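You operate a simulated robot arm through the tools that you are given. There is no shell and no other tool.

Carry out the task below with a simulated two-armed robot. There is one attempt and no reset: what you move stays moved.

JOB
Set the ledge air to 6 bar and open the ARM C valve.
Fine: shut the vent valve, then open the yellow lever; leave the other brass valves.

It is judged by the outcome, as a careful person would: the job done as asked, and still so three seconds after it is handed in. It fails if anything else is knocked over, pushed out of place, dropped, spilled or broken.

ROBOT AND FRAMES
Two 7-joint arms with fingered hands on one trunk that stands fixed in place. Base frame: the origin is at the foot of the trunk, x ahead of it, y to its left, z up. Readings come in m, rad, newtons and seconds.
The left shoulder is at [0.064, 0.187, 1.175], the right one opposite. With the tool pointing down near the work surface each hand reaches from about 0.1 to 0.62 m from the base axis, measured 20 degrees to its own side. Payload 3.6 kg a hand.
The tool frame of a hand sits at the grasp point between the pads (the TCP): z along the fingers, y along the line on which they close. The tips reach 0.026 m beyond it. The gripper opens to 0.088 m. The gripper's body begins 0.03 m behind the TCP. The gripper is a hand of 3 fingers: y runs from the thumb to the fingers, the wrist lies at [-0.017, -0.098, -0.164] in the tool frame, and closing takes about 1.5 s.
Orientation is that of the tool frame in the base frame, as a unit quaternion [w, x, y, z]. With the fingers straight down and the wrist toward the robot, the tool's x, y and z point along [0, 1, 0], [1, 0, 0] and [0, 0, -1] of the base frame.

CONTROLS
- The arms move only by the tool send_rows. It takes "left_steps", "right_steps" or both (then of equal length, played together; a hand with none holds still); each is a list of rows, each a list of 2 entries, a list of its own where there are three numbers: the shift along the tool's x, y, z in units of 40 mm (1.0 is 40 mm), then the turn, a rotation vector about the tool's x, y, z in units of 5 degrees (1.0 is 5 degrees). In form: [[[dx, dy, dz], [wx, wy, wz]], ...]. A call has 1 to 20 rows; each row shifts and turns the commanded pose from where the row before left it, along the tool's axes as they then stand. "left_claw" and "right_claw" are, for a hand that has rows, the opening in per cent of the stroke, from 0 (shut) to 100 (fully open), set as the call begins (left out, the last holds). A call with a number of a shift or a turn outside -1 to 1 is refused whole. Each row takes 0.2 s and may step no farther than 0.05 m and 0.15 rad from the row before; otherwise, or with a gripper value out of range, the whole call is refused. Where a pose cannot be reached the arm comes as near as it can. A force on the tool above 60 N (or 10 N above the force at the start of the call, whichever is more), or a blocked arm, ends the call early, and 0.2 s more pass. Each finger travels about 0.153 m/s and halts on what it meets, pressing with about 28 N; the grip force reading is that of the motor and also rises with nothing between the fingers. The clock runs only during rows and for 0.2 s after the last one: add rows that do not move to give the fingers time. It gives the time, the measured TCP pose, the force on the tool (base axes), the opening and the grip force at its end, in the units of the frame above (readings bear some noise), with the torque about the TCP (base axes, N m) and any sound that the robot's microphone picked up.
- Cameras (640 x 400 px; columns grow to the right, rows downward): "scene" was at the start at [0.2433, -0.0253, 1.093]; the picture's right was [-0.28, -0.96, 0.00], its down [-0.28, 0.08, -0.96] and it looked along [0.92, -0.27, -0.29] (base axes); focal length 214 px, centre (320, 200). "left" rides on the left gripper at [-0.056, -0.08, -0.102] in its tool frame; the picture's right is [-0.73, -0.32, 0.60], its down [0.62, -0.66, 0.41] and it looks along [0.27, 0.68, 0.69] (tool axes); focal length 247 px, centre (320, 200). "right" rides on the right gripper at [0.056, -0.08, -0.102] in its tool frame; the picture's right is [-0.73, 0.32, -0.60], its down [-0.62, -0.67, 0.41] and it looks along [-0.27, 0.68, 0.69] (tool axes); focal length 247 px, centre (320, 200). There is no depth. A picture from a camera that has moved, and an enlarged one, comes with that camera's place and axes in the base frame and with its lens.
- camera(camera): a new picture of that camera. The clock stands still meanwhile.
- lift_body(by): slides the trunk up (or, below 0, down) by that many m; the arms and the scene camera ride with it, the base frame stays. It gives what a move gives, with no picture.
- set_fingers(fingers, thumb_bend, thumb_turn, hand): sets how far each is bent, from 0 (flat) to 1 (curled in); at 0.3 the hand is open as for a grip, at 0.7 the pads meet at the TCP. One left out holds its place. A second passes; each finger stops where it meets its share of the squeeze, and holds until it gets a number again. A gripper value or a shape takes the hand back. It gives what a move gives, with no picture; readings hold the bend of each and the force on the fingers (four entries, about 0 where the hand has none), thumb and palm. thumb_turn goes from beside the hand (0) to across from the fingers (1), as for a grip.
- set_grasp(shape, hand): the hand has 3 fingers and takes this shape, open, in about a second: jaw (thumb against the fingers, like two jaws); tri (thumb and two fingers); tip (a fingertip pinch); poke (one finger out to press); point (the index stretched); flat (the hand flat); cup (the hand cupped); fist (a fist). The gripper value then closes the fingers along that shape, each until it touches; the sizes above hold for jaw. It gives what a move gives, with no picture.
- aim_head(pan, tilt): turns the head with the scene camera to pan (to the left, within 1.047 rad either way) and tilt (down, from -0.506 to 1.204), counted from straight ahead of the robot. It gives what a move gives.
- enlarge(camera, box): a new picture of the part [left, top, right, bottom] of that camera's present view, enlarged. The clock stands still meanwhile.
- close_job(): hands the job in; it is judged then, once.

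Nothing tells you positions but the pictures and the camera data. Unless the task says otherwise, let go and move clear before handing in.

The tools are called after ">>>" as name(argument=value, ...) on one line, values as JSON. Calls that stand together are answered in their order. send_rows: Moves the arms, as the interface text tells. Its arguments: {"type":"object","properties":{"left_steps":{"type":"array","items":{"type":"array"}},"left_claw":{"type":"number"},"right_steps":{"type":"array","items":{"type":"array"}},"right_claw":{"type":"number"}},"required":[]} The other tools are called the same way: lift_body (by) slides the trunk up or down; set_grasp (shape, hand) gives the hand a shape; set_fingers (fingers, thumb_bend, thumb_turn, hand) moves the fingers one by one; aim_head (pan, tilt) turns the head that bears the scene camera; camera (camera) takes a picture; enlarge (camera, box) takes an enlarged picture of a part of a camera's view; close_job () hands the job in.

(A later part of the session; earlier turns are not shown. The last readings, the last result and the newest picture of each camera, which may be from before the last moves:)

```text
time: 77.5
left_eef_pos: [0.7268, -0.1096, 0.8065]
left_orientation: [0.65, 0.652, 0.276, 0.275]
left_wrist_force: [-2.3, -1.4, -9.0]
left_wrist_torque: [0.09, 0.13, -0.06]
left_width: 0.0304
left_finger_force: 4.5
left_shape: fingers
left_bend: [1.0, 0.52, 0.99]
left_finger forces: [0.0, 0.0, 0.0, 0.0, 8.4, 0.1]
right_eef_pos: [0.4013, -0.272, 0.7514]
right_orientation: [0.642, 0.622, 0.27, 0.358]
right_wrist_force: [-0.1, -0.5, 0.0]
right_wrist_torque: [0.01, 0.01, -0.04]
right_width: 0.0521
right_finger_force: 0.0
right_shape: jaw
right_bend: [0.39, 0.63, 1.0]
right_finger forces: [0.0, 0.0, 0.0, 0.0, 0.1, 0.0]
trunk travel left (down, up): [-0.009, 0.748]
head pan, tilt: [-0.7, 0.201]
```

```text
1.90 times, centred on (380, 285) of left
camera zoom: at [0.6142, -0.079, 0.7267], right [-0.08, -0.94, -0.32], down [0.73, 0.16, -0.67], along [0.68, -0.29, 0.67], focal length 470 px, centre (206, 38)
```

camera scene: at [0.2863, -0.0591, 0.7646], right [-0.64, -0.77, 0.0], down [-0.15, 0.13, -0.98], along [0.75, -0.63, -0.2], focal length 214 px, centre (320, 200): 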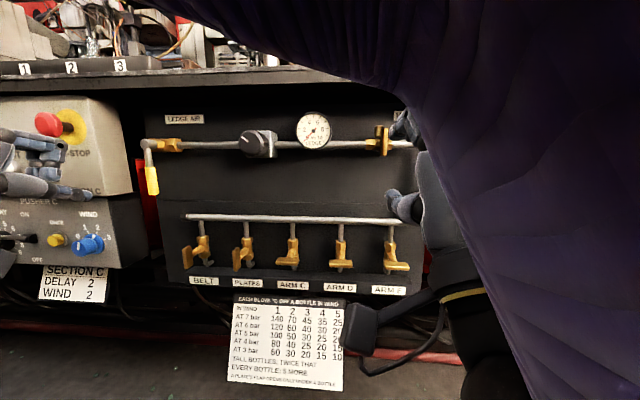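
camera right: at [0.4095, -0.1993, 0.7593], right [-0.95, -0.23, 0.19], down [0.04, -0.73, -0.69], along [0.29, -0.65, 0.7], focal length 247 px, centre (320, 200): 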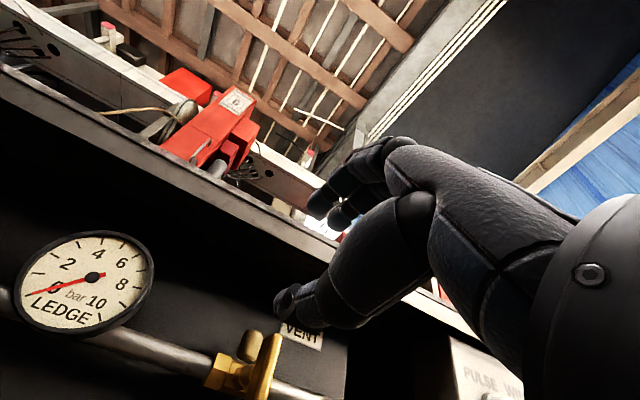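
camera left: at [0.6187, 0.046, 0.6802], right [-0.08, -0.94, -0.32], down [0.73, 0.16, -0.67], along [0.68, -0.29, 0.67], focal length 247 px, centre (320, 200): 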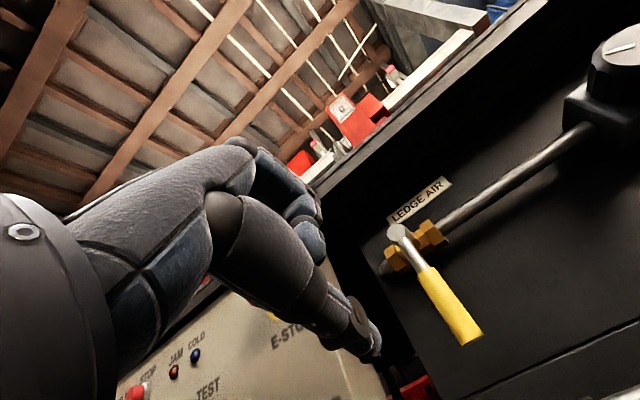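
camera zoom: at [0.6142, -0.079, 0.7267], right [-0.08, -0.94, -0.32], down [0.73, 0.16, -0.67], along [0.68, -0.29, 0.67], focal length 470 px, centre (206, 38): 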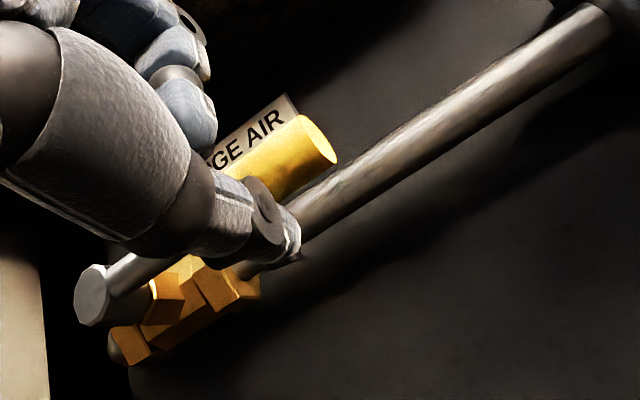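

The lever is level with the pipe and against its stop (thumb force rose to 8 N). The gauge reads about 1 bar. Lowering the thumb and withdrawing the left hand.

>>> set_fingers(hand="left", thumb_bend=0.25)

>>> send_rows(left_steps=[[[0, -0.1, -0.3], [0, 0, 0]], [[0, 0, -0.8], [0, 0, 0]], [[0, 0, -1], [0, 0, 0]], [[0, 0, -1], [0, 0, 0]], [[0, 0, 0], [0, 0, 0]]])

>>> camera(camera="scene")

>>> camera(camera="left")

>>> camera(camera="right")

```text
time: 78.5
left_eef_pos: [0.7266, -0.109, 0.807]
left_orientation: [0.651, 0.652, 0.275, 0.275]
left_wrist_force: [0.2, -0.1, 0.0]
left_wrist_torque: [0.0, -0.02, 0.0]
left_width: 0.0373
left_finger_force: 0.1
left_shape: fingers
left_bend: [1.0, 0.25, 0.97]
left_finger forces: [0.0, 0.0, 0.1, 0.0, 0.0, 0.1]
right_eef_pos: [0.402, -0.2721, 0.752]
right_orientation: [0.643, 0.622, 0.27, 0.357]
right_wrist_force: [0.4, -0.7, -1.4]
right_wrist_torque: [-0.03, -0.04, 0.02]
right_width: 0.0524
right_finger_force: 0.0
right_shape: jaw
right_bend: [0.39, 0.63, 1.0]
right_finger forces: [0.1, 0.0, 0.1, 0.0, 0.0, 0.0]
trunk travel left (down, up): [-0.009, 0.748]
head pan, tilt: [-0.7, 0.201]
```

```text
time: 79.7
left_eef_pos: [0.639, -0.0213, 0.8003]
left_orientation: [0.651, 0.652, 0.276, 0.275]
left_wrist_force: [0.4, 0.5, 0.3]
left_wrist_torque: [0.02, 0.0, -0.01]
left_width: 0.0376
left_finger_force: 0.0
left_shape: fingers
left_bend: [1.0, 0.25, 0.97]
left_finger forces: [0.1, 0.0, 0.1, 0.0, 0.1, 0.0]
right_eef_pos: [0.4019, -0.2713, 0.7517]
right_orientation: [0.643, 0.621, 0.271, 0.357]
right_wrist_force: [0.6, -0.1, -0.9]
right_wrist_torque: [-0.01, -0.02, 0.01]
right_width: 0.0526
right_finger_force: 0.0
right_shape: jaw
right_bend: [0.39, 0.63, 1.0]
right_finger forces: [0.0, 0.0, 0.0, 0.1, 0.1, 0.1]
trunk travel left (down, up): [-0.009, 0.748]
head pan, tilt: [-0.7, 0.201]
```

```text
taken
camera scene: at [0.2863, -0.059, 0.7646], right [-0.64, -0.77, 0.0], down [-0.15, 0.13, -0.98], along [0.75, -0.63, -0.2], focal length 214 px, centre (320, 200)
```

scene: 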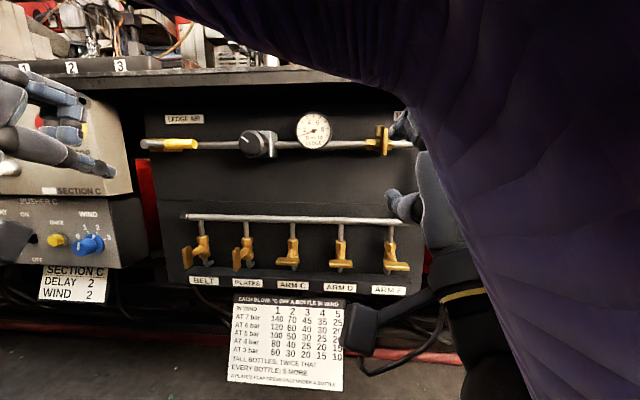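

```text
taken
camera left: at [0.5252, 0.009, 0.7215], right [-0.08, -0.94, -0.32], down [0.73, 0.16, -0.67], along [0.68, -0.29, 0.67], focal length 247 px, centre (320, 200)
```

left: 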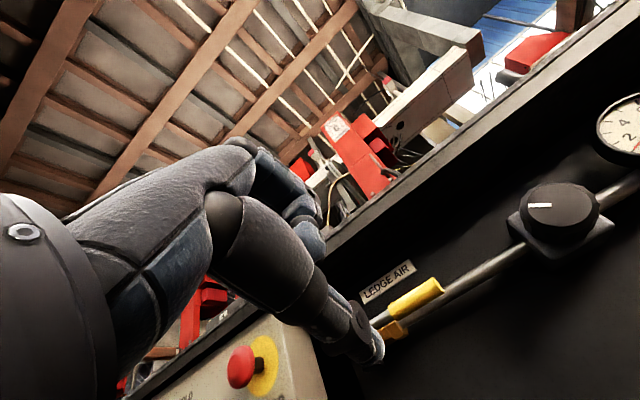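

```text
taken
camera right: at [0.3646, -0.1625, 0.6704], right [-0.95, -0.23, 0.19], down [0.03, -0.73, -0.69], along [0.3, -0.65, 0.7], focal length 247 px, centre (320, 200)
```

right: 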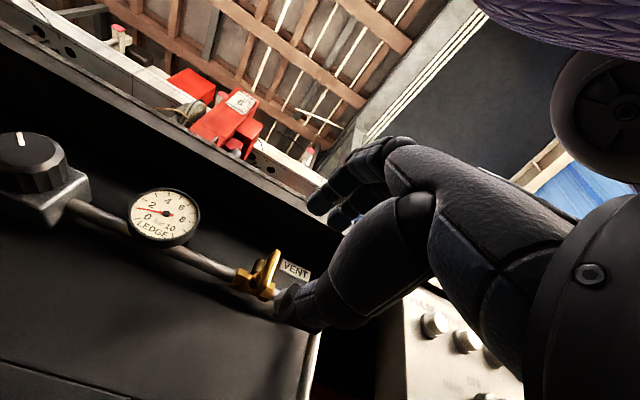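

The lever lies along the pipe and stayed there. Next, the regulator knob at about (0.643, -0.207, 0.786): I'll move the left hand out of the way and bring the right hand, levelled and open, in front of the knob.

>>> send_rows(left_steps=[[[0.2, 0, -0.88], [0, 0, 0]], [[0.2, 0, -0.88], [0, 0, 0]], [[0.2, 0, -0.88], [0, 0, 0]], [[0.2, 0, -0.88], [0, 0, 0]], [[0, 0, 0], [0, 0, 0]]])

>>> send_rows(right_steps=[[[0, 0, 0], [0.43, -0.7, -0.57]], [[0, 0, 0], [0.43, -0.7, -0.57]], [[0.764, 0.123, 0.171], [0, 0, 0]], [[0.764, 0.123, 0.171], [0, 0, 0]], [[0.764, 0.123, 0.171], [0, 0, 0]], [[0.764, 0.123, 0.171], [0, 0, 0]], [[0.764, 0.123, 0.171], [0, 0, 0]], [[0.764, 0.123, 0.171], [0, 0, 0]], [[0.764, 0.123, 0.171], [0, 0, 0]], [[0, 0, 0], [0, 0, 0]]], right_claw=100)

>>> camera(camera="scene")

>>> camera(camera="right")

>>> camera(camera="left")

```text
time: 80.9
left_eef_pos: [0.5601, 0.0989, 0.8045]
left_orientation: [0.652, 0.651, 0.274, 0.275]
left_wrist_force: [-0.5, 1.5, -0.1]
left_wrist_torque: [0.02, 0.01, 0.01]
left_width: 0.0376
left_finger_force: 0.1
left_shape: fingers
left_bend: [1.0, 0.25, 0.97]
left_finger forces: [0.0, 0.1, 0.0, 0.0, 0.1, 0.0]
right_eef_pos: [0.4008, -0.2713, 0.7522]
right_orientation: [0.643, 0.622, 0.27, 0.357]
right_wrist_force: [0.2, 0.3, -0.1]
right_wrist_torque: [-0.01, 0.05, -0.02]
right_width: 0.0522
right_finger_force: 0.1
right_shape: jaw
right_bend: [0.39, 0.63, 1.0]
right_finger forces: [0.1, 0.1, 0.0, 0.0, 0.1, 0.1]
trunk travel left (down, up): [-0.009, 0.748]
head pan, tilt: [-0.7, 0.201]
```

```text
time: 83.1
left_eef_pos: [0.5618, 0.099, 0.803]
left_orientation: [0.651, 0.652, 0.275, 0.275]
left_wrist_force: [0.8, -0.5, -0.2]
left_wrist_torque: [0.01, 0.0, -0.02]
left_width: 0.0378
left_finger_force: 0.0
left_shape: fingers
left_bend: [1.0, 0.25, 0.97]
left_finger forces: [0.1, 0.1, 0.0, 0.0, 0.0, 0.1]
right_eef_pos: [0.5891, -0.1466, 0.7818]
right_orientation: [0.651, 0.652, 0.274, 0.276]
right_wrist_force: [-0.1, 0.8, -0.3]
right_wrist_torque: [0.0, -0.02, 0.01]
right_width: 0.0878
right_finger_force: 0.0
right_shape: jaw
right_bend: [0.3, 0.3, 0.98]
right_finger forces: [0.0, 0.0, 0.0, 0.0, 0.1, 0.1]
right hand out of reach, approached as far as the arm can: row 1, 2
trunk travel left (down, up): [-0.009, 0.748]
head pan, tilt: [-0.7, 0.201]
```

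```text
taken
camera scene: at [0.2864, -0.059, 0.7646], right [-0.64, -0.77, 0.0], down [-0.15, 0.13, -0.98], along [0.75, -0.63, -0.2], focal length 214 px, centre (320, 200)
```

scene: 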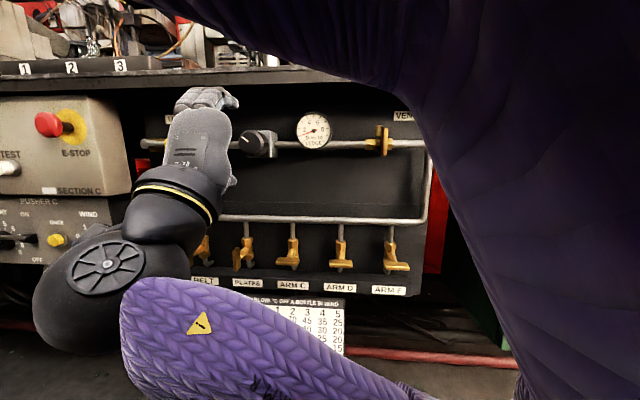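

```text
taken
camera right: at [0.5557, -0.0352, 0.7021], right [-0.94, -0.11, 0.32], down [-0.14, -0.73, -0.67], along [0.3, -0.67, 0.68], focal length 247 px, centre (320, 200)
```

right: 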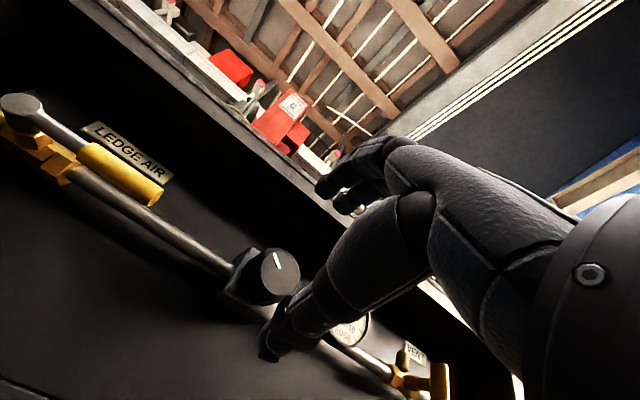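

```text
taken
camera left: at [0.448, 0.1294, 0.7243], right [-0.08, -0.94, -0.32], down [0.73, 0.16, -0.67], along [0.68, -0.29, 0.67], focal length 247 px, centre (320, 200)
```

left: 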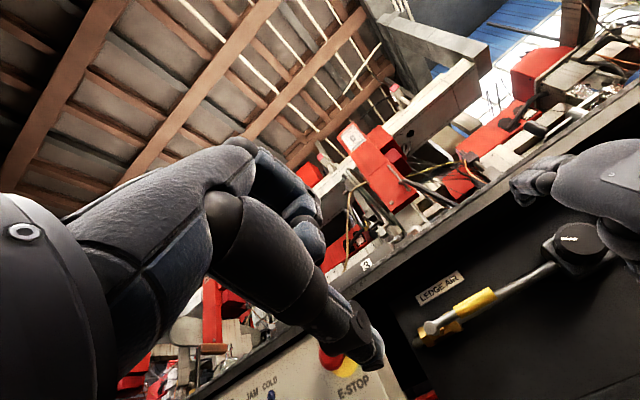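

The right hand is in front of the knob. I'll zoom in to fix the knob's centre relative to the hand.

>>> enlarge(camera="right", box=[220, 220, 348, 300])

>>> enlarge(camera="scene", box=[160, 80, 352, 200])

>>> enlarge(camera="left", box=[480, 160, 640, 260])

```text
5.00 times, centred on (284, 260) of right
camera zoom: at [0.5557, -0.0352, 0.7021], right [-0.94, -0.11, 0.32], down [-0.14, -0.73, -0.67], along [0.3, -0.67, 0.68], focal length 1235 px, centre (500, -100)
```

zoom: 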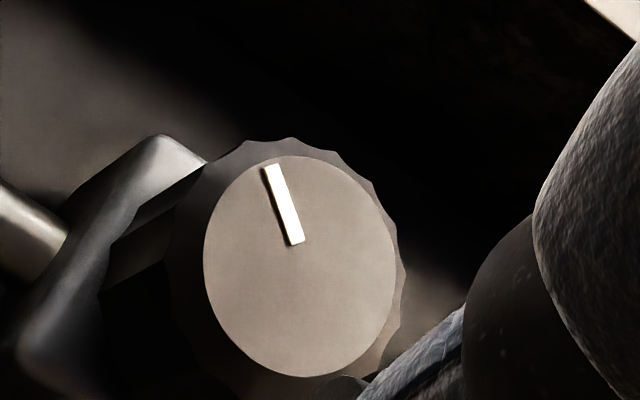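

```text
3.33 times, centred on (256, 140) of scene
camera zoom: at [0.2864, -0.059, 0.7646], right [-0.64, -0.77, 0.0], down [-0.15, 0.13, -0.98], along [0.75, -0.63, -0.2], focal length 715 px, centre (533, 400)
```

zoom: 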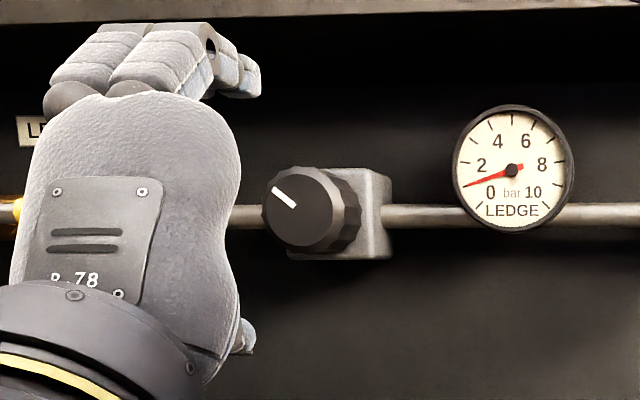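

```text
4.00 times, centred on (560, 210) of left
camera zoom: at [0.448, 0.1294, 0.7243], right [-0.08, -0.94, -0.32], down [0.73, 0.16, -0.67], along [0.68, -0.29, 0.67], focal length 988 px, centre (-640, 160)
```

zoom: 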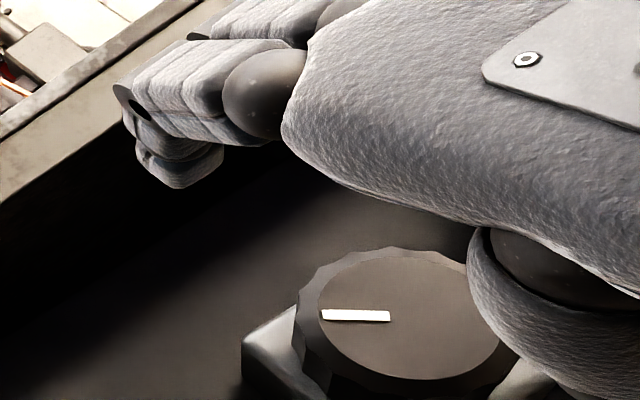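

Knob face centre is 9 mm right, 4 mm up and 73 mm ahead of the grasp point; it's about 42 mm across. I'll line up, advance over it and close gently.

>>> send_rows(right_steps=[[[-0.22, 0.1, 0], [0, 0, 0]], [[0, 0, 0.6], [0, 0, 0]], [[0, 0, 0.6], [0, 0, 0]], [[0, 0, 0.47], [0, 0, 0]], [[0, 0, 0], [0, 0, 0]]])

>>> camera(camera="right")

>>> enlarge(camera="scene", box=[160, 80, 352, 200])

>>> enlarge(camera="left", box=[480, 160, 640, 260])

```text
time: 84.3
left_eef_pos: [0.5602, 0.0975, 0.8032]
left_orientation: [0.651, 0.652, 0.275, 0.275]
left_wrist_force: [0.2, -0.2, -0.5]
left_wrist_torque: [-0.03, 0.01, 0.0]
left_width: 0.0374
left_finger_force: 0.1
left_shape: fingers
left_bend: [1.0, 0.25, 0.97]
left_finger forces: [0.0, 0.1, 0.0, 0.1, 0.0, 0.1]
right_eef_pos: [0.6311, -0.202, 0.7836]
right_orientation: [0.651, 0.652, 0.274, 0.276]
right_wrist_force: [0.0, 0.6, -1.1]
right_wrist_torque: [-0.01, -0.03, 0.0]
right_width: 0.0876
right_finger_force: 0.1
right_shape: jaw
right_bend: [0.3, 0.3, 0.98]
right_finger forces: [0.0, 0.0, 0.1, 0.1, 0.0, 0.0]
trunk travel left (down, up): [-0.009, 0.748]
head pan, tilt: [-0.7, 0.201]
```

```text
taken
camera right: at [0.5974, -0.0906, 0.7046], right [-0.94, -0.11, 0.32], down [-0.14, -0.73, -0.67], along [0.3, -0.67, 0.67], focal length 247 px, centre (320, 200)
```

right: 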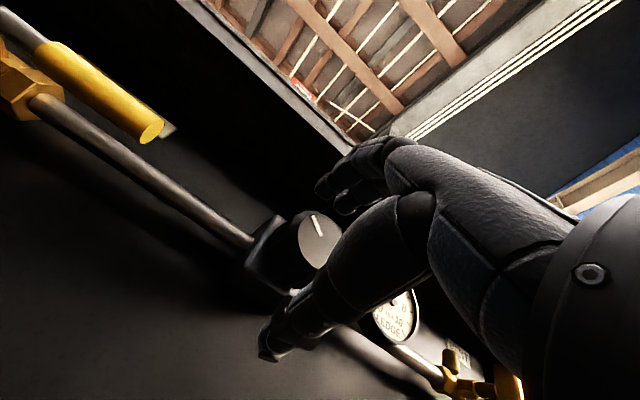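

```text
3.33 times, centred on (256, 140) of scene
camera zoom: at [0.2864, -0.0591, 0.7646], right [-0.64, -0.77, 0.0], down [-0.15, 0.13, -0.98], along [0.75, -0.63, -0.2], focal length 715 px, centre (533, 400)
```

zoom: 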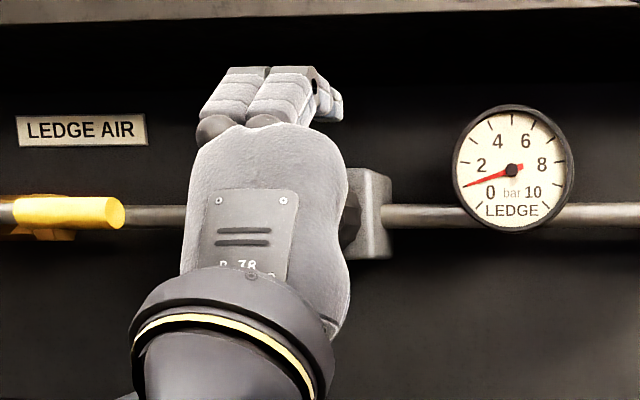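

```text
4.00 times, centred on (560, 210) of left
camera zoom: at [0.448, 0.1293, 0.7243], right [-0.08, -0.94, -0.32], down [0.73, 0.16, -0.67], along [0.68, -0.29, 0.67], focal length 988 px, centre (-640, 160)
```

zoom: 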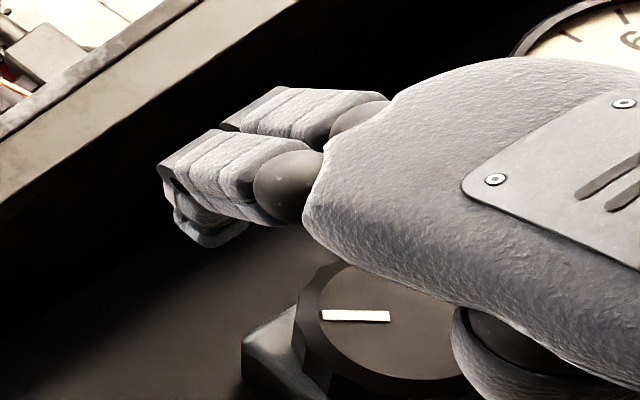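

The hand is centred on the knob and the gauge remains in view. Closing on the knob.

>>> send_rows(right_steps=[[[0, 0, 0], [0, 0, 0]], [[0, 0, 0], [0, 0, 0]], [[0, 0, 0], [0, 0, 0]], [[0, 0, 0], [0, 0, 0]], [[0, 0, 0], [0, 0, 0]], [[0, 0, 0], [0, 0, 0]]], right_claw=10)

>>> enlarge(camera="right", box=[220, 160, 380, 290])

```text
time: 85.7
left_eef_pos: [0.5614, 0.0998, 0.8027]
left_orientation: [0.651, 0.652, 0.275, 0.274]
left_wrist_force: [-0.6, 0.5, -0.1]
left_wrist_torque: [0.0, 0.0, 0.0]
left_width: 0.0376
left_finger_force: 0.1
left_shape: fingers
left_bend: [1.0, 0.25, 0.97]
left_finger forces: [0.1, 0.1, 0.0, 0.0, 0.0, 0.0]
right_eef_pos: [0.6308, -0.2026, 0.7839]
right_orientation: [0.651, 0.651, 0.275, 0.277]
right_wrist_force: [5.6, 1.8, 0.0]
right_wrist_torque: [0.0, -0.05, 0.07]
right_width: 0.0331
right_finger_force: 28.0
right_shape: jaw
right_bend: [0.48, 0.72, 1.0]
right_finger forces: [21.1, 5.0, 0.0, 0.0, 25.1, 0.0]
trunk travel left (down, up): [-0.009, 0.748]
head pan, tilt: [-0.7, 0.201]
```

```text
3.08 times, centred on (300, 225) of right
camera zoom: at [0.5975, -0.0902, 0.7044], right [-0.94, -0.11, 0.32], down [-0.14, -0.73, -0.67], along [0.3, -0.67, 0.68], focal length 760 px, centre (382, 123)
```

zoom: 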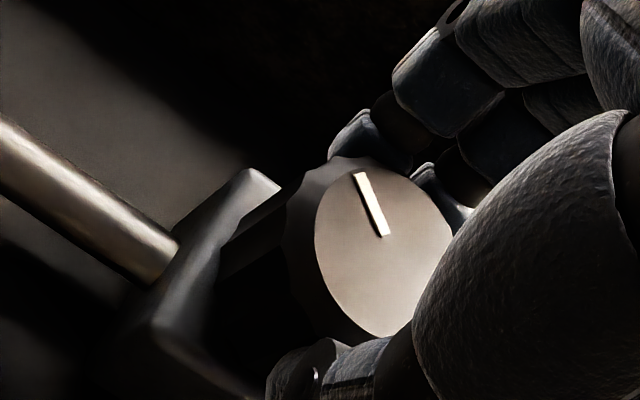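

A firm grip on the knob. A trial turn of 20° clockwise, then reading the gauge.

>>> send_rows(right_steps=[[[0, 0, 0], [0, 0, 0.8]], [[0, 0, 0], [0, 0, 0.8]], [[0, 0, 0], [0, 0, 0.8]], [[0, 0, 0], [0, 0, 0.8]], [[0, 0, 0], [0, 0, 0.8]], [[0, 0, 0], [0, 0, 0]]])

>>> enlarge(camera="right", box=[220, 160, 380, 290])

>>> enlarge(camera="scene", box=[160, 80, 352, 200])

```text
time: 87.1
left_eef_pos: [0.5619, 0.0994, 0.8043]
left_orientation: [0.651, 0.652, 0.275, 0.274]
left_wrist_force: [0.7, 0.1, 0.0]
left_wrist_torque: [0.0, 0.02, 0.0]
left_width: 0.0371
left_finger_force: 0.2
left_shape: fingers
left_bend: [1.0, 0.25, 0.97]
left_finger forces: [0.0, 0.0, 0.1, 0.1, 0.0, 0.0]
right_eef_pos: [0.6314, -0.2023, 0.7832]
right_orientation: [0.593, 0.69, 0.156, 0.385]
right_wrist_force: [15.6, 2.7, 3.0]
right_wrist_torque: [-0.11, 0.0, 0.17]
right_width: 0.0331
right_finger_force: 28.0
right_shape: jaw
right_bend: [0.48, 0.71, 1.0]
right_finger forces: [24.2, 2.8, 0.1, 0.0, 26.5, 0.0]
trunk travel left (down, up): [-0.009, 0.748]
head pan, tilt: [-0.7, 0.201]
```

```text
3.08 times, centred on (300, 225) of right
camera zoom: at [0.6135, -0.073, 0.7281], right [-0.99, -0.16, 0.04], down [0.05, -0.54, -0.84], along [0.16, -0.83, 0.54], focal length 760 px, centre (382, 123)
```

zoom: 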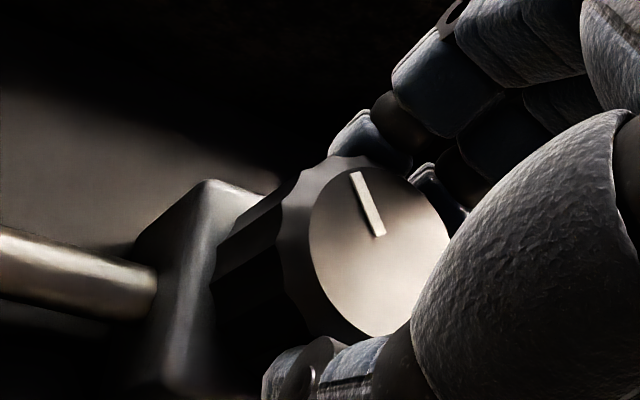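

```text
3.33 times, centred on (256, 140) of scene
camera zoom: at [0.2871, -0.0589, 0.7643], right [-0.64, -0.77, 0.0], down [-0.15, 0.13, -0.98], along [0.75, -0.63, -0.2], focal length 715 px, centre (533, 400)
```

zoom: 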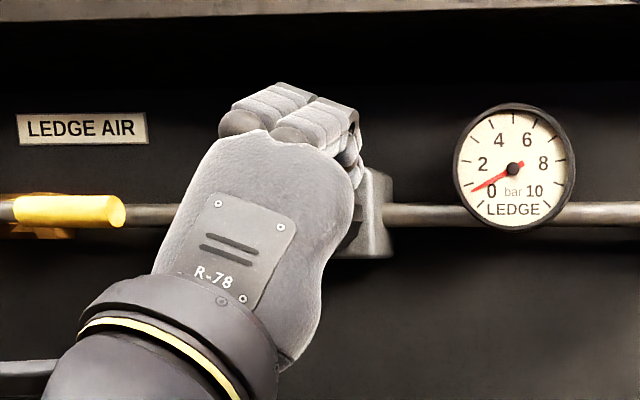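

>>> enlarge(camera="scene", box=[284, 100, 348, 160])

```text
6.67 times, centred on (316, 130) of scene
camera zoom: at [0.2871, -0.0589, 0.7643], right [-0.64, -0.77, 0.0], down [-0.15, 0.13, -0.98], along [0.75, -0.63, -0.2], focal length 1430 px, centre (347, 667)
```

zoom: 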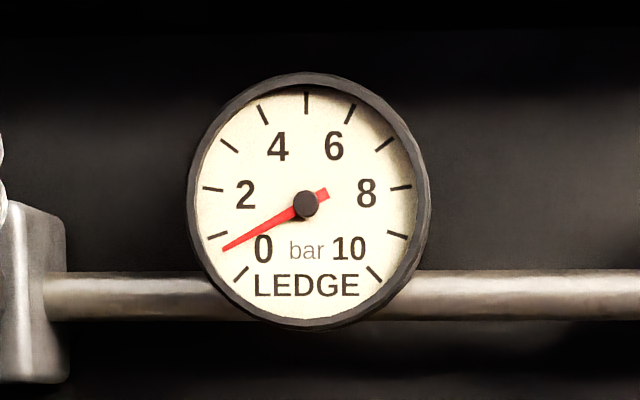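

>>> send_rows(right_steps=[[[0, 0, 0], [0, 0, 0]], [[0, 0, 0], [0, 0, 0]], [[0, 0, 0], [0, 0, 0]], [[0, 0, 0], [0, 0, 0]], [[0, 0, 0], [0, 0, 0]]])

>>> enlarge(camera="scene", box=[284, 100, 348, 160])

```text
time: 88.3
left_eef_pos: [0.5611, 0.0996, 0.8037]
left_orientation: [0.651, 0.651, 0.276, 0.275]
left_wrist_force: [0.5, -0.1, 0.4]
left_wrist_torque: [0.01, 0.0, 0.03]
left_width: 0.0377
left_finger_force: 0.0
left_shape: fingers
left_bend: [1.0, 0.25, 0.97]
left_finger forces: [0.0, 0.1, 0.0, 0.1, 0.0, 0.0]
right_eef_pos: [0.6307, -0.202, 0.7839]
right_orientation: [0.593, 0.689, 0.157, 0.386]
right_wrist_force: [15.8, 1.5, 3.3]
right_wrist_torque: [-0.1, -0.02, 0.19]
right_width: 0.0331
right_finger_force: 27.4
right_shape: jaw
right_bend: [0.48, 0.72, 1.0]
right_finger forces: [25.2, 2.2, 0.0, 0.0, 26.5, 0.0]
trunk travel left (down, up): [-0.009, 0.748]
head pan, tilt: [-0.7, 0.201]
```

```text
6.67 times, centred on (316, 130) of scene
camera zoom: at [0.2871, -0.0589, 0.7643], right [-0.64, -0.77, 0.0], down [-0.15, 0.13, -0.98], along [0.75, -0.63, -0.2], focal length 1430 px, centre (347, 667)
```

zoom: 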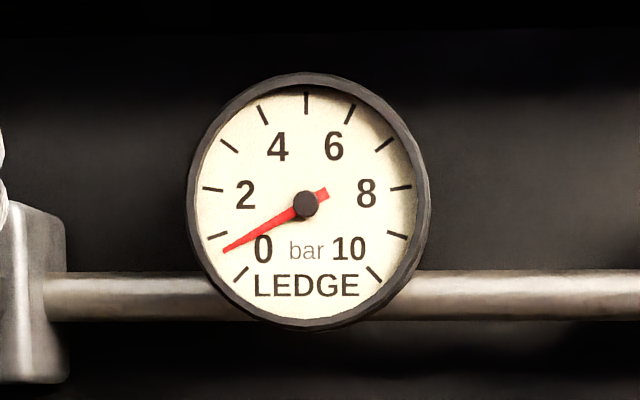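

Clockwise lowered the pressure slightly (1.0 → 0.65 bar), so counter-clockwise raises it. I'll turn the other way, 60° to begin with.

>>> send_rows(right_steps=[[[0, 0, 0], [0, 0, -0.8]], [[0, 0, 0], [0, 0, -0.8]], [[0, 0, 0], [0, 0, -0.8]], [[0, 0, 0], [0, 0, -0.8]], [[0, 0, 0], [0, 0, -0.8]], [[0, 0, 0], [0, 0, -0.8]], [[0, 0, 0], [0, 0, -0.8]], [[0, 0, 0], [0, 0, -0.8]], [[0, 0, 0], [0, 0, -0.8]], [[0, 0, 0], [0, 0, -0.8]], [[0, 0, 0], [0, 0, -0.8]], [[0, 0, 0], [0, 0, -0.8]], [[0, 0, 0], [0, 0, -0.8]], [[0, 0, 0], [0, 0, -0.8]], [[0, 0, 0], [0, 0, -0.8]], [[0, 0, 0], [0, 0, 0]]])

>>> enlarge(camera="scene", box=[284, 100, 348, 160])

>>> enlarge(camera="right", box=[220, 160, 380, 290])

>>> camera(camera="scene")

```text
time: 91.7
left_eef_pos: [0.5608, 0.0977, 0.8027]
left_orientation: [0.651, 0.652, 0.275, 0.274]
left_wrist_force: [-0.2, 0.2, -0.7]
left_wrist_torque: [0.02, -0.01, 0.01]
left_width: 0.0376
left_finger_force: 0.0
left_shape: fingers
left_bend: [1.0, 0.25, 0.97]
left_finger forces: [0.1, 0.0, 0.1, 0.0, 0.1, 0.1]
right_eef_pos: [0.6296, -0.2021, 0.7849]
right_orientation: [0.707, 0.519, 0.48, 0.036]
right_wrist_force: [13.9, -5.7, 6.2]
right_wrist_torque: [-0.06, -0.15, 0.14]
right_width: 0.0327
right_finger_force: 28.1
right_shape: jaw
right_bend: [0.47, 0.72, 1.0]
right_finger forces: [24.0, 8.6, 0.0, 0.0, 22.9, 0.0]
trunk travel left (down, up): [-0.009, 0.748]
head pan, tilt: [-0.7, 0.201]
```

```text
6.67 times, centred on (316, 130) of scene
camera zoom: at [0.2868, -0.0593, 0.7644], right [-0.64, -0.77, 0.0], down [-0.15, 0.13, -0.98], along [0.75, -0.63, -0.2], focal length 1430 px, centre (347, 667)
```

zoom: 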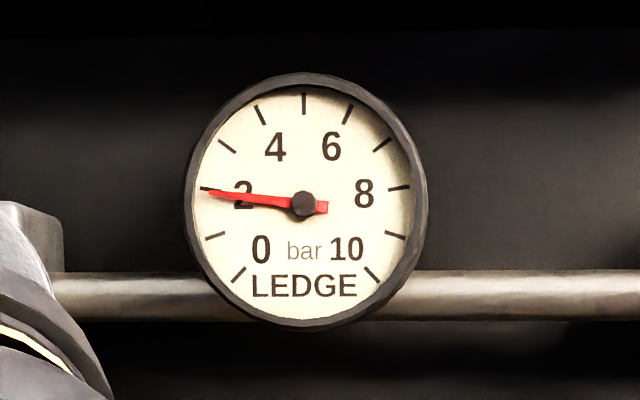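

```text
3.08 times, centred on (300, 225) of right
camera zoom: at [0.5511, -0.1364, 0.6866], right [-0.68, 0.16, 0.71], down [-0.34, -0.93, -0.11], along [0.65, -0.32, 0.69], focal length 760 px, centre (382, 123)
```

zoom: 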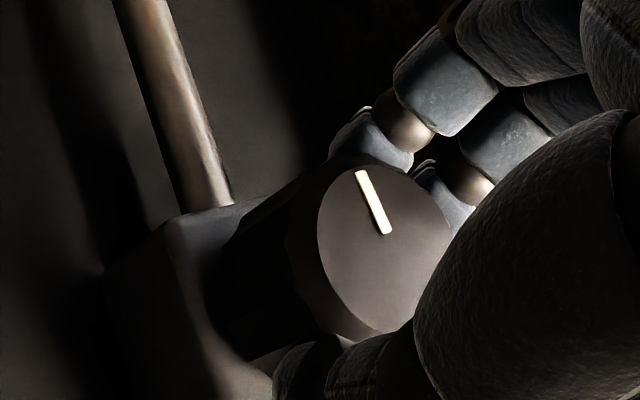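

```text
taken
camera scene: at [0.2868, -0.0593, 0.7644], right [-0.64, -0.77, 0.0], down [-0.15, 0.13, -0.98], along [0.75, -0.63, -0.2], focal length 214 px, centre (320, 200)
```

scene: 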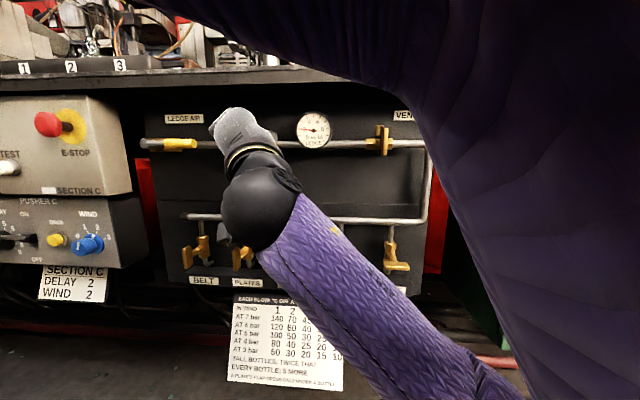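

Counter-clockwise 60° gave about 1.95 bar, i.e. roughly 46° per bar, so about 190° more is needed. The arm still has room, so I'll continue 40° in this stroke.

>>> send_rows(right_steps=[[[0, 0, 0], [0, 0, -0.8]], [[0, 0, 0], [0, 0, -0.8]], [[0, 0, 0], [0, 0, -0.8]], [[0, 0, 0], [0, 0, -0.8]], [[0, 0, 0], [0, 0, -0.8]], [[0, 0, 0], [0, 0, -0.8]], [[0, 0, 0], [0, 0, -0.8]], [[0, 0, 0], [0, 0, -0.8]], [[0, 0, 0], [0, 0, -0.8]], [[0, 0, 0], [0, 0, -0.8]], [[0, 0, 0], [0, 0, 0]]])

>>> enlarge(camera="scene", box=[284, 100, 348, 160])

>>> enlarge(camera="right", box=[220, 160, 380, 290])

>>> camera(camera="scene")

```text
time: 94.1
left_eef_pos: [0.5622, 0.0981, 0.8032]
left_orientation: [0.651, 0.652, 0.275, 0.275]
left_wrist_force: [0.9, -0.2, 0.3]
left_wrist_torque: [-0.01, 0.02, 0.0]
left_width: 0.0374
left_finger_force: 0.0
left_shape: fingers
left_bend: [1.0, 0.25, 0.97]
left_finger forces: [0.1, 0.1, 0.0, 0.1, 0.1, 0.0]
right_eef_pos: [0.6296, -0.2015, 0.7843]
right_orientation: [0.677, 0.323, 0.628, -0.207]
right_wrist_force: [12.9, -9.6, 10.5]
right_wrist_torque: [-0.07, -0.15, 0.13]
right_width: 0.0321
right_finger_force: 28.1
right_shape: jaw
right_bend: [0.47, 0.71, 1.0]
right_finger forces: [14.3, 15.5, 0.0, 0.1, 24.3, 0.1]
trunk travel left (down, up): [-0.009, 0.748]
head pan, tilt: [-0.7, 0.201]
```

```text
6.67 times, centred on (316, 130) of scene
camera zoom: at [0.2865, -0.0594, 0.7645], right [-0.64, -0.77, 0.0], down [-0.15, 0.13, -0.98], along [0.75, -0.63, -0.2], focal length 1430 px, centre (347, 667)
```

zoom: 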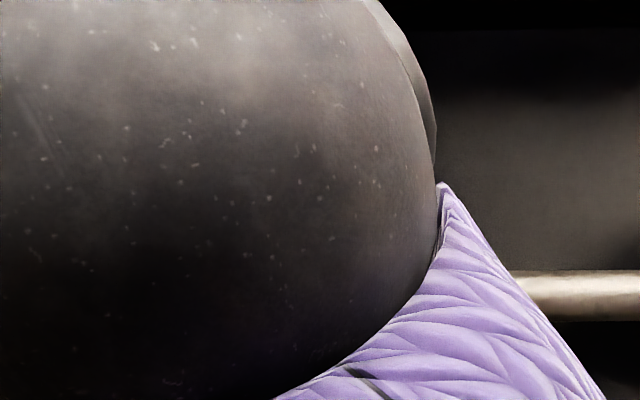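

```text
3.08 times, centred on (300, 225) of right
camera zoom: at [0.5086, -0.1798, 0.7151], right [-0.3, 0.55, 0.78], down [-0.24, -0.83, 0.5], along [0.92, -0.04, 0.38], focal length 760 px, centre (382, 123)
```

zoom: 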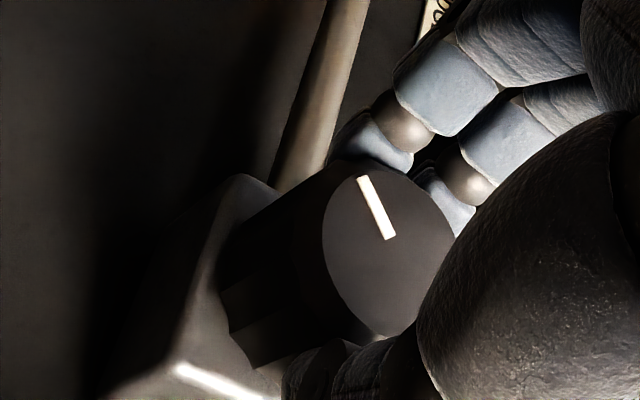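

```text
taken
camera scene: at [0.2865, -0.0594, 0.7645], right [-0.64, -0.77, 0.0], down [-0.15, 0.13, -0.98], along [0.75, -0.63, -0.2], focal length 214 px, centre (320, 200)
```

scene: 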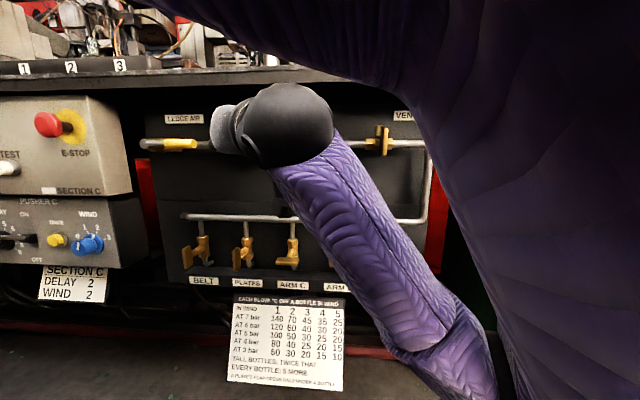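

The knob turned a full 80° this side; my wrist now hides the gauge. I'll open, back off 1 cm, roll the hand clockwise for a fresh stroke, and read the gauge meanwhile.

>>> send_rows(right_steps=[[[0, 0, 0], [0, 0, 0]], [[0, 0, 0], [0, 0, 0]], [[0, 0, 0], [0, 0, 0]], [[0, 0, -0.25], [0, 0, 0]], [[0, 0, 0], [0, 0, 1]], [[0, 0, 0], [0, 0, 1]], [[0, 0, 0], [0, 0, 1]], [[0, 0, 0], [0, 0, 1]], [[0, 0, 0], [0, 0, 1]], [[0, 0, 0], [0, 0, 1]], [[0, 0, 0], [0, 0, 1]], [[0, 0, 0], [0, 0, 1]], [[0, 0, 0], [0, 0, 1]], [[0, 0, 0], [0, 0, 1]], [[0, 0, 0], [0, 0, 1]], [[0, 0, 0], [0, 0, 1]], [[0, 0, 0], [0, 0, 1]], [[0, 0, 0], [0, 0, 1]], [[0, 0, 0], [0, 0, 1]], [[0, 0, 0], [0, 0, 0]]], right_claw=100)

>>> enlarge(camera="scene", box=[284, 100, 348, 160])

>>> enlarge(camera="right", box=[220, 160, 380, 290])

```text
time: 96.7
left_eef_pos: [0.5606, 0.0989, 0.8036]
left_orientation: [0.651, 0.652, 0.275, 0.275]
left_wrist_force: [-0.1, -0.5, 0.0]
left_wrist_torque: [0.02, -0.01, -0.01]
left_width: 0.0378
left_finger_force: 0.1
left_shape: fingers
left_bend: [1.0, 0.25, 0.97]
left_finger forces: [0.0, 0.0, 0.1, 0.0, 0.1, 0.0]
right_eef_pos: [0.6243, -0.2085, 0.7887]
right_orientation: [0.762, 0.44, 0.475, -0.01]
right_wrist_force: [0.5, -0.2, 0.5]
right_wrist_torque: [0.02, 0.0, 0.0]
right_width: 0.0878
right_finger_force: 0.0
right_shape: jaw
right_bend: [0.3, 0.3, 0.98]
right_finger forces: [0.0, 0.0, 0.0, 0.1, 0.1, 0.0]
trunk travel left (down, up): [-0.009, 0.748]
head pan, tilt: [-0.7, 0.201]
stopped in row 12 (right hand): the arm was blocked; the commanded pose is now the measured one
```

```text
6.67 times, centred on (316, 130) of scene
camera zoom: at [0.2863, -0.0591, 0.7646], right [-0.64, -0.77, 0.0], down [-0.15, 0.13, -0.98], along [0.75, -0.63, -0.2], focal length 1430 px, centre (347, 667)
```

zoom: 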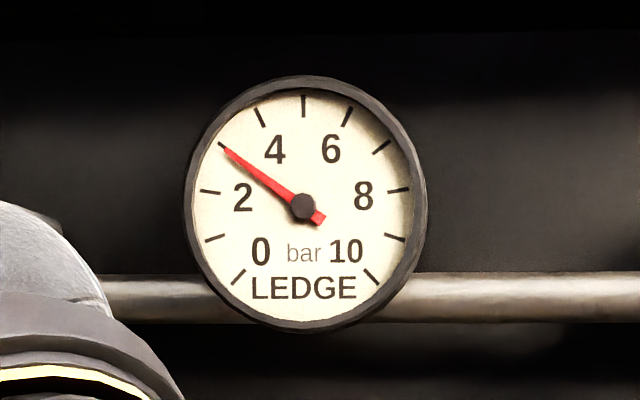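

```text
3.08 times, centred on (300, 225) of right
camera zoom: at [0.5477, -0.165, 0.6774], right [-0.69, 0.31, 0.65], down [-0.34, -0.94, 0.08], along [0.64, -0.16, 0.75], focal length 760 px, centre (382, 123)
```

zoom: 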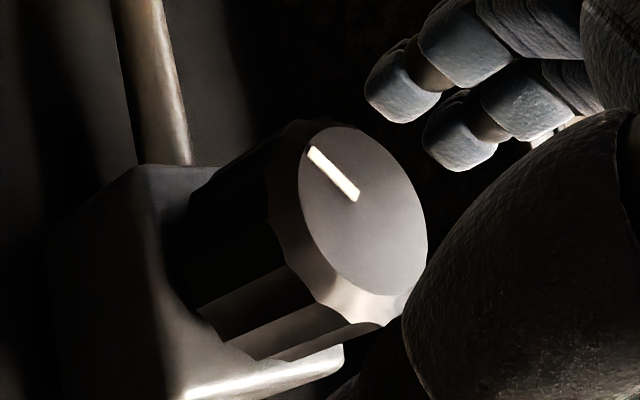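

The gauge now reads 3 bar. The arm stopped itself midway through unrolling (its own limits); I'll back off 4 cm from the knob and then restore the level y-up attitude.

>>> send_rows(right_steps=[[[0, 0, -0.5], [0, 0, 0]], [[0, 0, -0.5], [0, 0, 0]], [[0, 0, 0], [0, 0, 0]]])

>>> camera(camera="right")

>>> camera(camera="scene")

```text
time: 97.5
left_eef_pos: [0.5615, 0.0983, 0.8036]
left_orientation: [0.651, 0.652, 0.275, 0.274]
left_wrist_force: [-0.2, -0.4, -0.8]
left_wrist_torque: [-0.02, -0.01, -0.01]
left_width: 0.0377
left_finger_force: 0.1
left_shape: fingers
left_bend: [1.0, 0.25, 0.97]
left_finger forces: [0.0, 0.1, 0.0, 0.1, 0.0, 0.1]
right_eef_pos: [0.5987, -0.1852, 0.7912]
right_orientation: [0.774, 0.432, 0.463, -0.011]
right_wrist_force: [0.2, -0.2, -0.2]
right_wrist_torque: [0.04, 0.01, 0.0]
right_width: 0.0879
right_finger_force: 0.1
right_shape: jaw
right_bend: [0.3, 0.3, 0.98]
right_finger forces: [0.0, 0.0, 0.0, 0.0, 0.0, 0.0]
trunk travel left (down, up): [-0.009, 0.748]
head pan, tilt: [-0.7, 0.201]
```

```text
taken
camera right: at [0.5257, -0.1442, 0.6786], right [-0.71, 0.33, 0.62], down [-0.34, -0.93, 0.09], along [0.61, -0.15, 0.78], focal length 247 px, centre (320, 200)
```

right: 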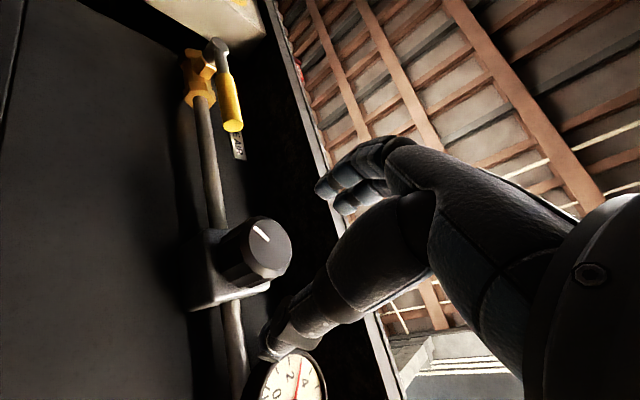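

```text
taken
camera scene: at [0.2863, -0.0591, 0.7646], right [-0.64, -0.77, 0.0], down [-0.15, 0.13, -0.98], along [0.75, -0.63, -0.2], focal length 214 px, centre (320, 200)
```

scene: 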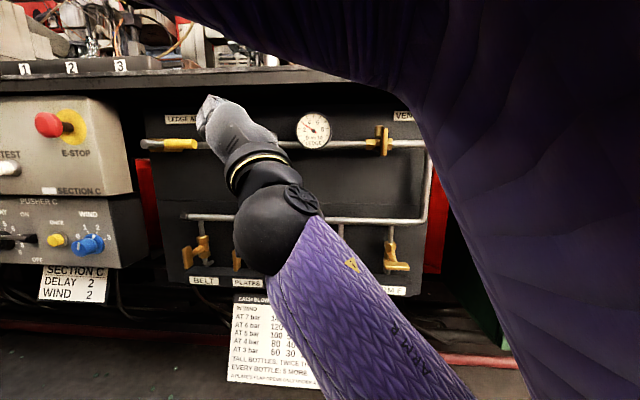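

>>> send_rows(right_steps=[[[0, 0, 0], [0.218, 0.088, 0.952]], [[0, 0, 0], [0.218, 0.088, 0.952]], [[0, 0, 0], [0.218, 0.088, 0.952]], [[0, 0, 0], [0.218, 0.088, 0.952]], [[0, 0, 0], [0.218, 0.088, 0.952]], [[0, 0, 0], [0.218, 0.088, 0.952]], [[0, 0, 0], [0.218, 0.088, 0.952]], [[0, 0, 0], [0.218, 0.088, 0.952]], [[0, 0, 0], [0.218, 0.088, 0.952]], [[0, 0, 0], [0.218, 0.088, 0.952]], [[0.3, -0.1, -0.5], [0, 0, 0]], [[0, 0, 0], [0, 0, 0]]])

>>> send_rows(right_steps=[[[0, 0, 0], [0, 0, 1]], [[0, 0, 0], [0, 0, 1]], [[0, 0, 0], [0, 0, 1]], [[0, 0, 0], [0, 0, 1]], [[0, 0, 0], [0, 0, 1]], [[0, 0, 0], [0, 0, 1]], [[0, 0, 0], [0, 0, 1]], [[0, 0, 0], [0, 0, 1]], [[0, 0, 0], [0, 0, 1]], [[0, 0, 0], [0, 0, 1]], [[0, 0, 0], [0, 0, 1]], [[0, 0, 0], [0, 0, 1]], [[0, 0, 0], [0, 0, 1]], [[0, 0, 0], [0, 0, 1]], [[0, 0, 0], [0, 0, 1]], [[0, 0, 0], [0, 0, 1]], [[0, 0, 0], [0, 0, 0]]])

>>> camera(camera="right")

>>> camera(camera="scene")

```text
time: 100.1
left_eef_pos: [0.5622, 0.0992, 0.8037]
left_orientation: [0.651, 0.652, 0.275, 0.274]
left_wrist_force: [-0.3, -1.0, 0.4]
left_wrist_torque: [-0.03, -0.01, 0.01]
left_width: 0.0375
left_finger_force: 0.0
left_shape: fingers
left_bend: [1.0, 0.25, 0.97]
left_finger forces: [0.1, 0.1, 0.0, 0.1, 0.0, 0.0]
right_eef_pos: [0.5901, -0.1572, 0.7787]
right_orientation: [0.637, 0.664, 0.282, 0.271]
right_wrist_force: [1.1, 0.1, -0.2]
right_wrist_torque: [-0.01, 0.01, 0.0]
right_width: 0.0878
right_finger_force: 0.2
right_shape: jaw
right_bend: [0.3, 0.3, 0.98]
right_finger forces: [0.0, 0.1, 0.0, 0.0, 0.0, 0.0]
trunk travel left (down, up): [-0.009, 0.748]
head pan, tilt: [-0.7, 0.201]
```

```text
time: 103.7
left_eef_pos: [0.5607, 0.0982, 0.8043]
left_orientation: [0.651, 0.651, 0.276, 0.276]
left_wrist_force: [-0.4, -0.4, 0.2]
left_wrist_torque: [-0.02, 0.02, 0.01]
left_width: 0.0374
left_finger_force: 0.1
left_shape: fingers
left_bend: [1.0, 0.25, 0.97]
left_finger forces: [0.1, 0.1, 0.0, 0.1, 0.0, 0.0]
right_eef_pos: [0.5889, -0.1582, 0.7764]
right_orientation: [0.314, 0.69, -0.212, 0.617]
right_wrist_force: [0.3, 0.2, -0.8]
right_wrist_torque: [0.0, 0.0, 0.0]
right_width: 0.0877
right_finger_force: 0.0
right_shape: jaw
right_bend: [0.3, 0.3, 0.98]
right_finger forces: [0.0, 0.1, 0.0, 0.0, 0.0, 0.1]
trunk travel left (down, up): [-0.009, 0.748]
head pan, tilt: [-0.7, 0.201]
```

```text
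taken
camera right: at [0.5781, -0.0243, 0.8235], right [-0.76, 0.12, -0.64], down [0.65, 0.13, -0.75], along [-0.01, -0.98, -0.18], focal length 247 px, centre (320, 200)
```

right: 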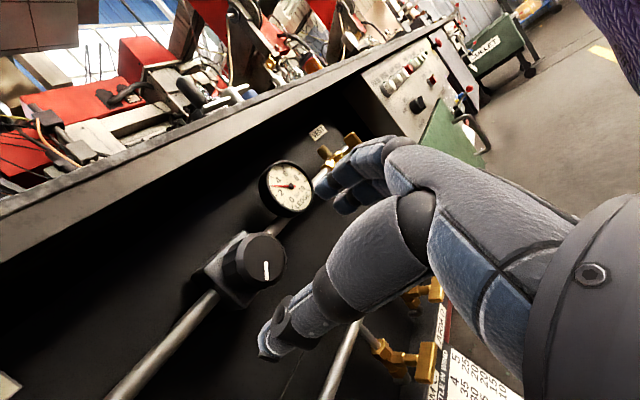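

```text
taken
camera scene: at [0.2863, -0.059, 0.7646], right [-0.64, -0.77, 0.0], down [-0.15, 0.13, -0.98], along [0.75, -0.63, -0.2], focal length 214 px, centre (320, 200)
```

scene: 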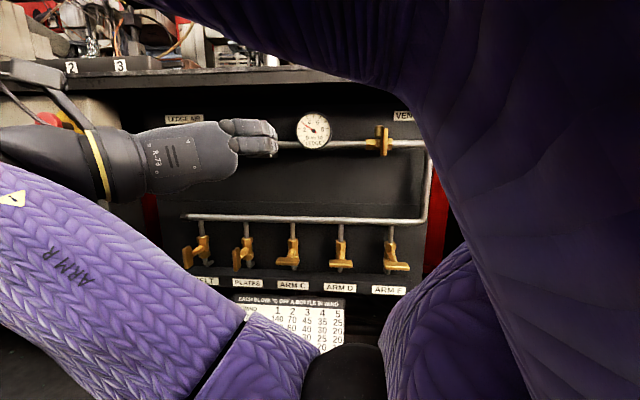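

Rolled +80° successfully at the stand-off; the gauge reads 3 bar. Aligning on the knob again, then advancing.

>>> send_rows(right_steps=[[[0.27, 0, 0], [0, 0.48, 0]], [[0, 0, 0.5], [0, 0, 0]], [[0, 0, 0.5], [0, 0, 0]], [[0, 0, 0.5], [0, 0, 0]], [[0, 0, 0], [0, 0, 0]]])

>>> enlarge(camera="right", box=[220, 160, 380, 290])

>>> enlarge(camera="scene", box=[160, 80, 352, 200])

```text
time: 104.9
left_eef_pos: [0.5613, 0.1001, 0.8032]
left_orientation: [0.651, 0.652, 0.275, 0.275]
left_wrist_force: [-1.0, 0.5, -0.3]
left_wrist_torque: [0.01, 0.01, -0.01]
left_width: 0.0374
left_finger_force: 0.1
left_shape: fingers
left_bend: [1.0, 0.25, 0.97]
left_finger forces: [0.1, 0.0, 0.0, 0.0, 0.0, 0.0]
right_eef_pos: [0.6335, -0.1972, 0.7884]
right_orientation: [0.319, 0.677, -0.204, 0.631]
right_wrist_force: [0.5, -0.9, -0.1]
right_wrist_torque: [-0.02, -0.01, 0.03]
right_width: 0.0876
right_finger_force: 0.1
right_shape: jaw
right_bend: [0.3, 0.3, 0.98]
right_finger forces: [0.0, 0.0, 0.0, 0.1, 0.0, 0.0]
trunk travel left (down, up): [-0.009, 0.748]
head pan, tilt: [-0.7, 0.201]
```

```text
3.08 times, centred on (300, 225) of right
camera zoom: at [0.6209, -0.0627, 0.8299], right [-0.74, 0.09, -0.67], down [0.67, 0.11, -0.73], along [0.01, -0.99, -0.15], focal length 760 px, centre (382, 123)
```

zoom: 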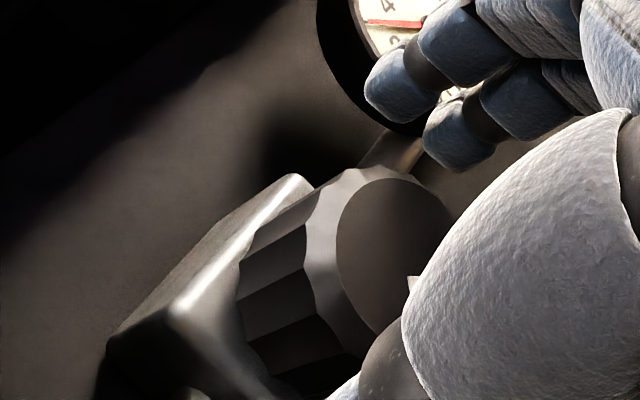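

```text
3.33 times, centred on (256, 140) of scene
camera zoom: at [0.2864, -0.059, 0.7646], right [-0.64, -0.77, 0.0], down [-0.15, 0.13, -0.98], along [0.75, -0.63, -0.2], focal length 715 px, centre (533, 400)
```

zoom: 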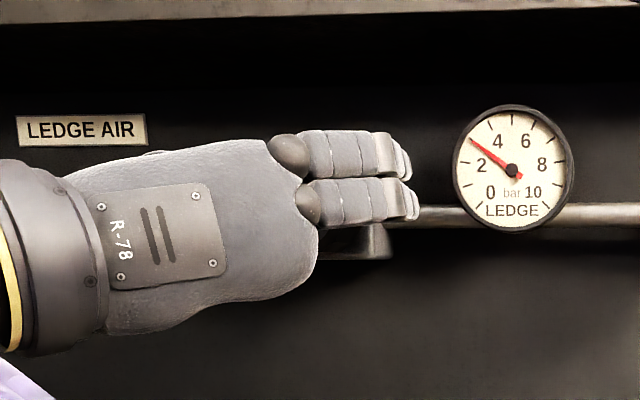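

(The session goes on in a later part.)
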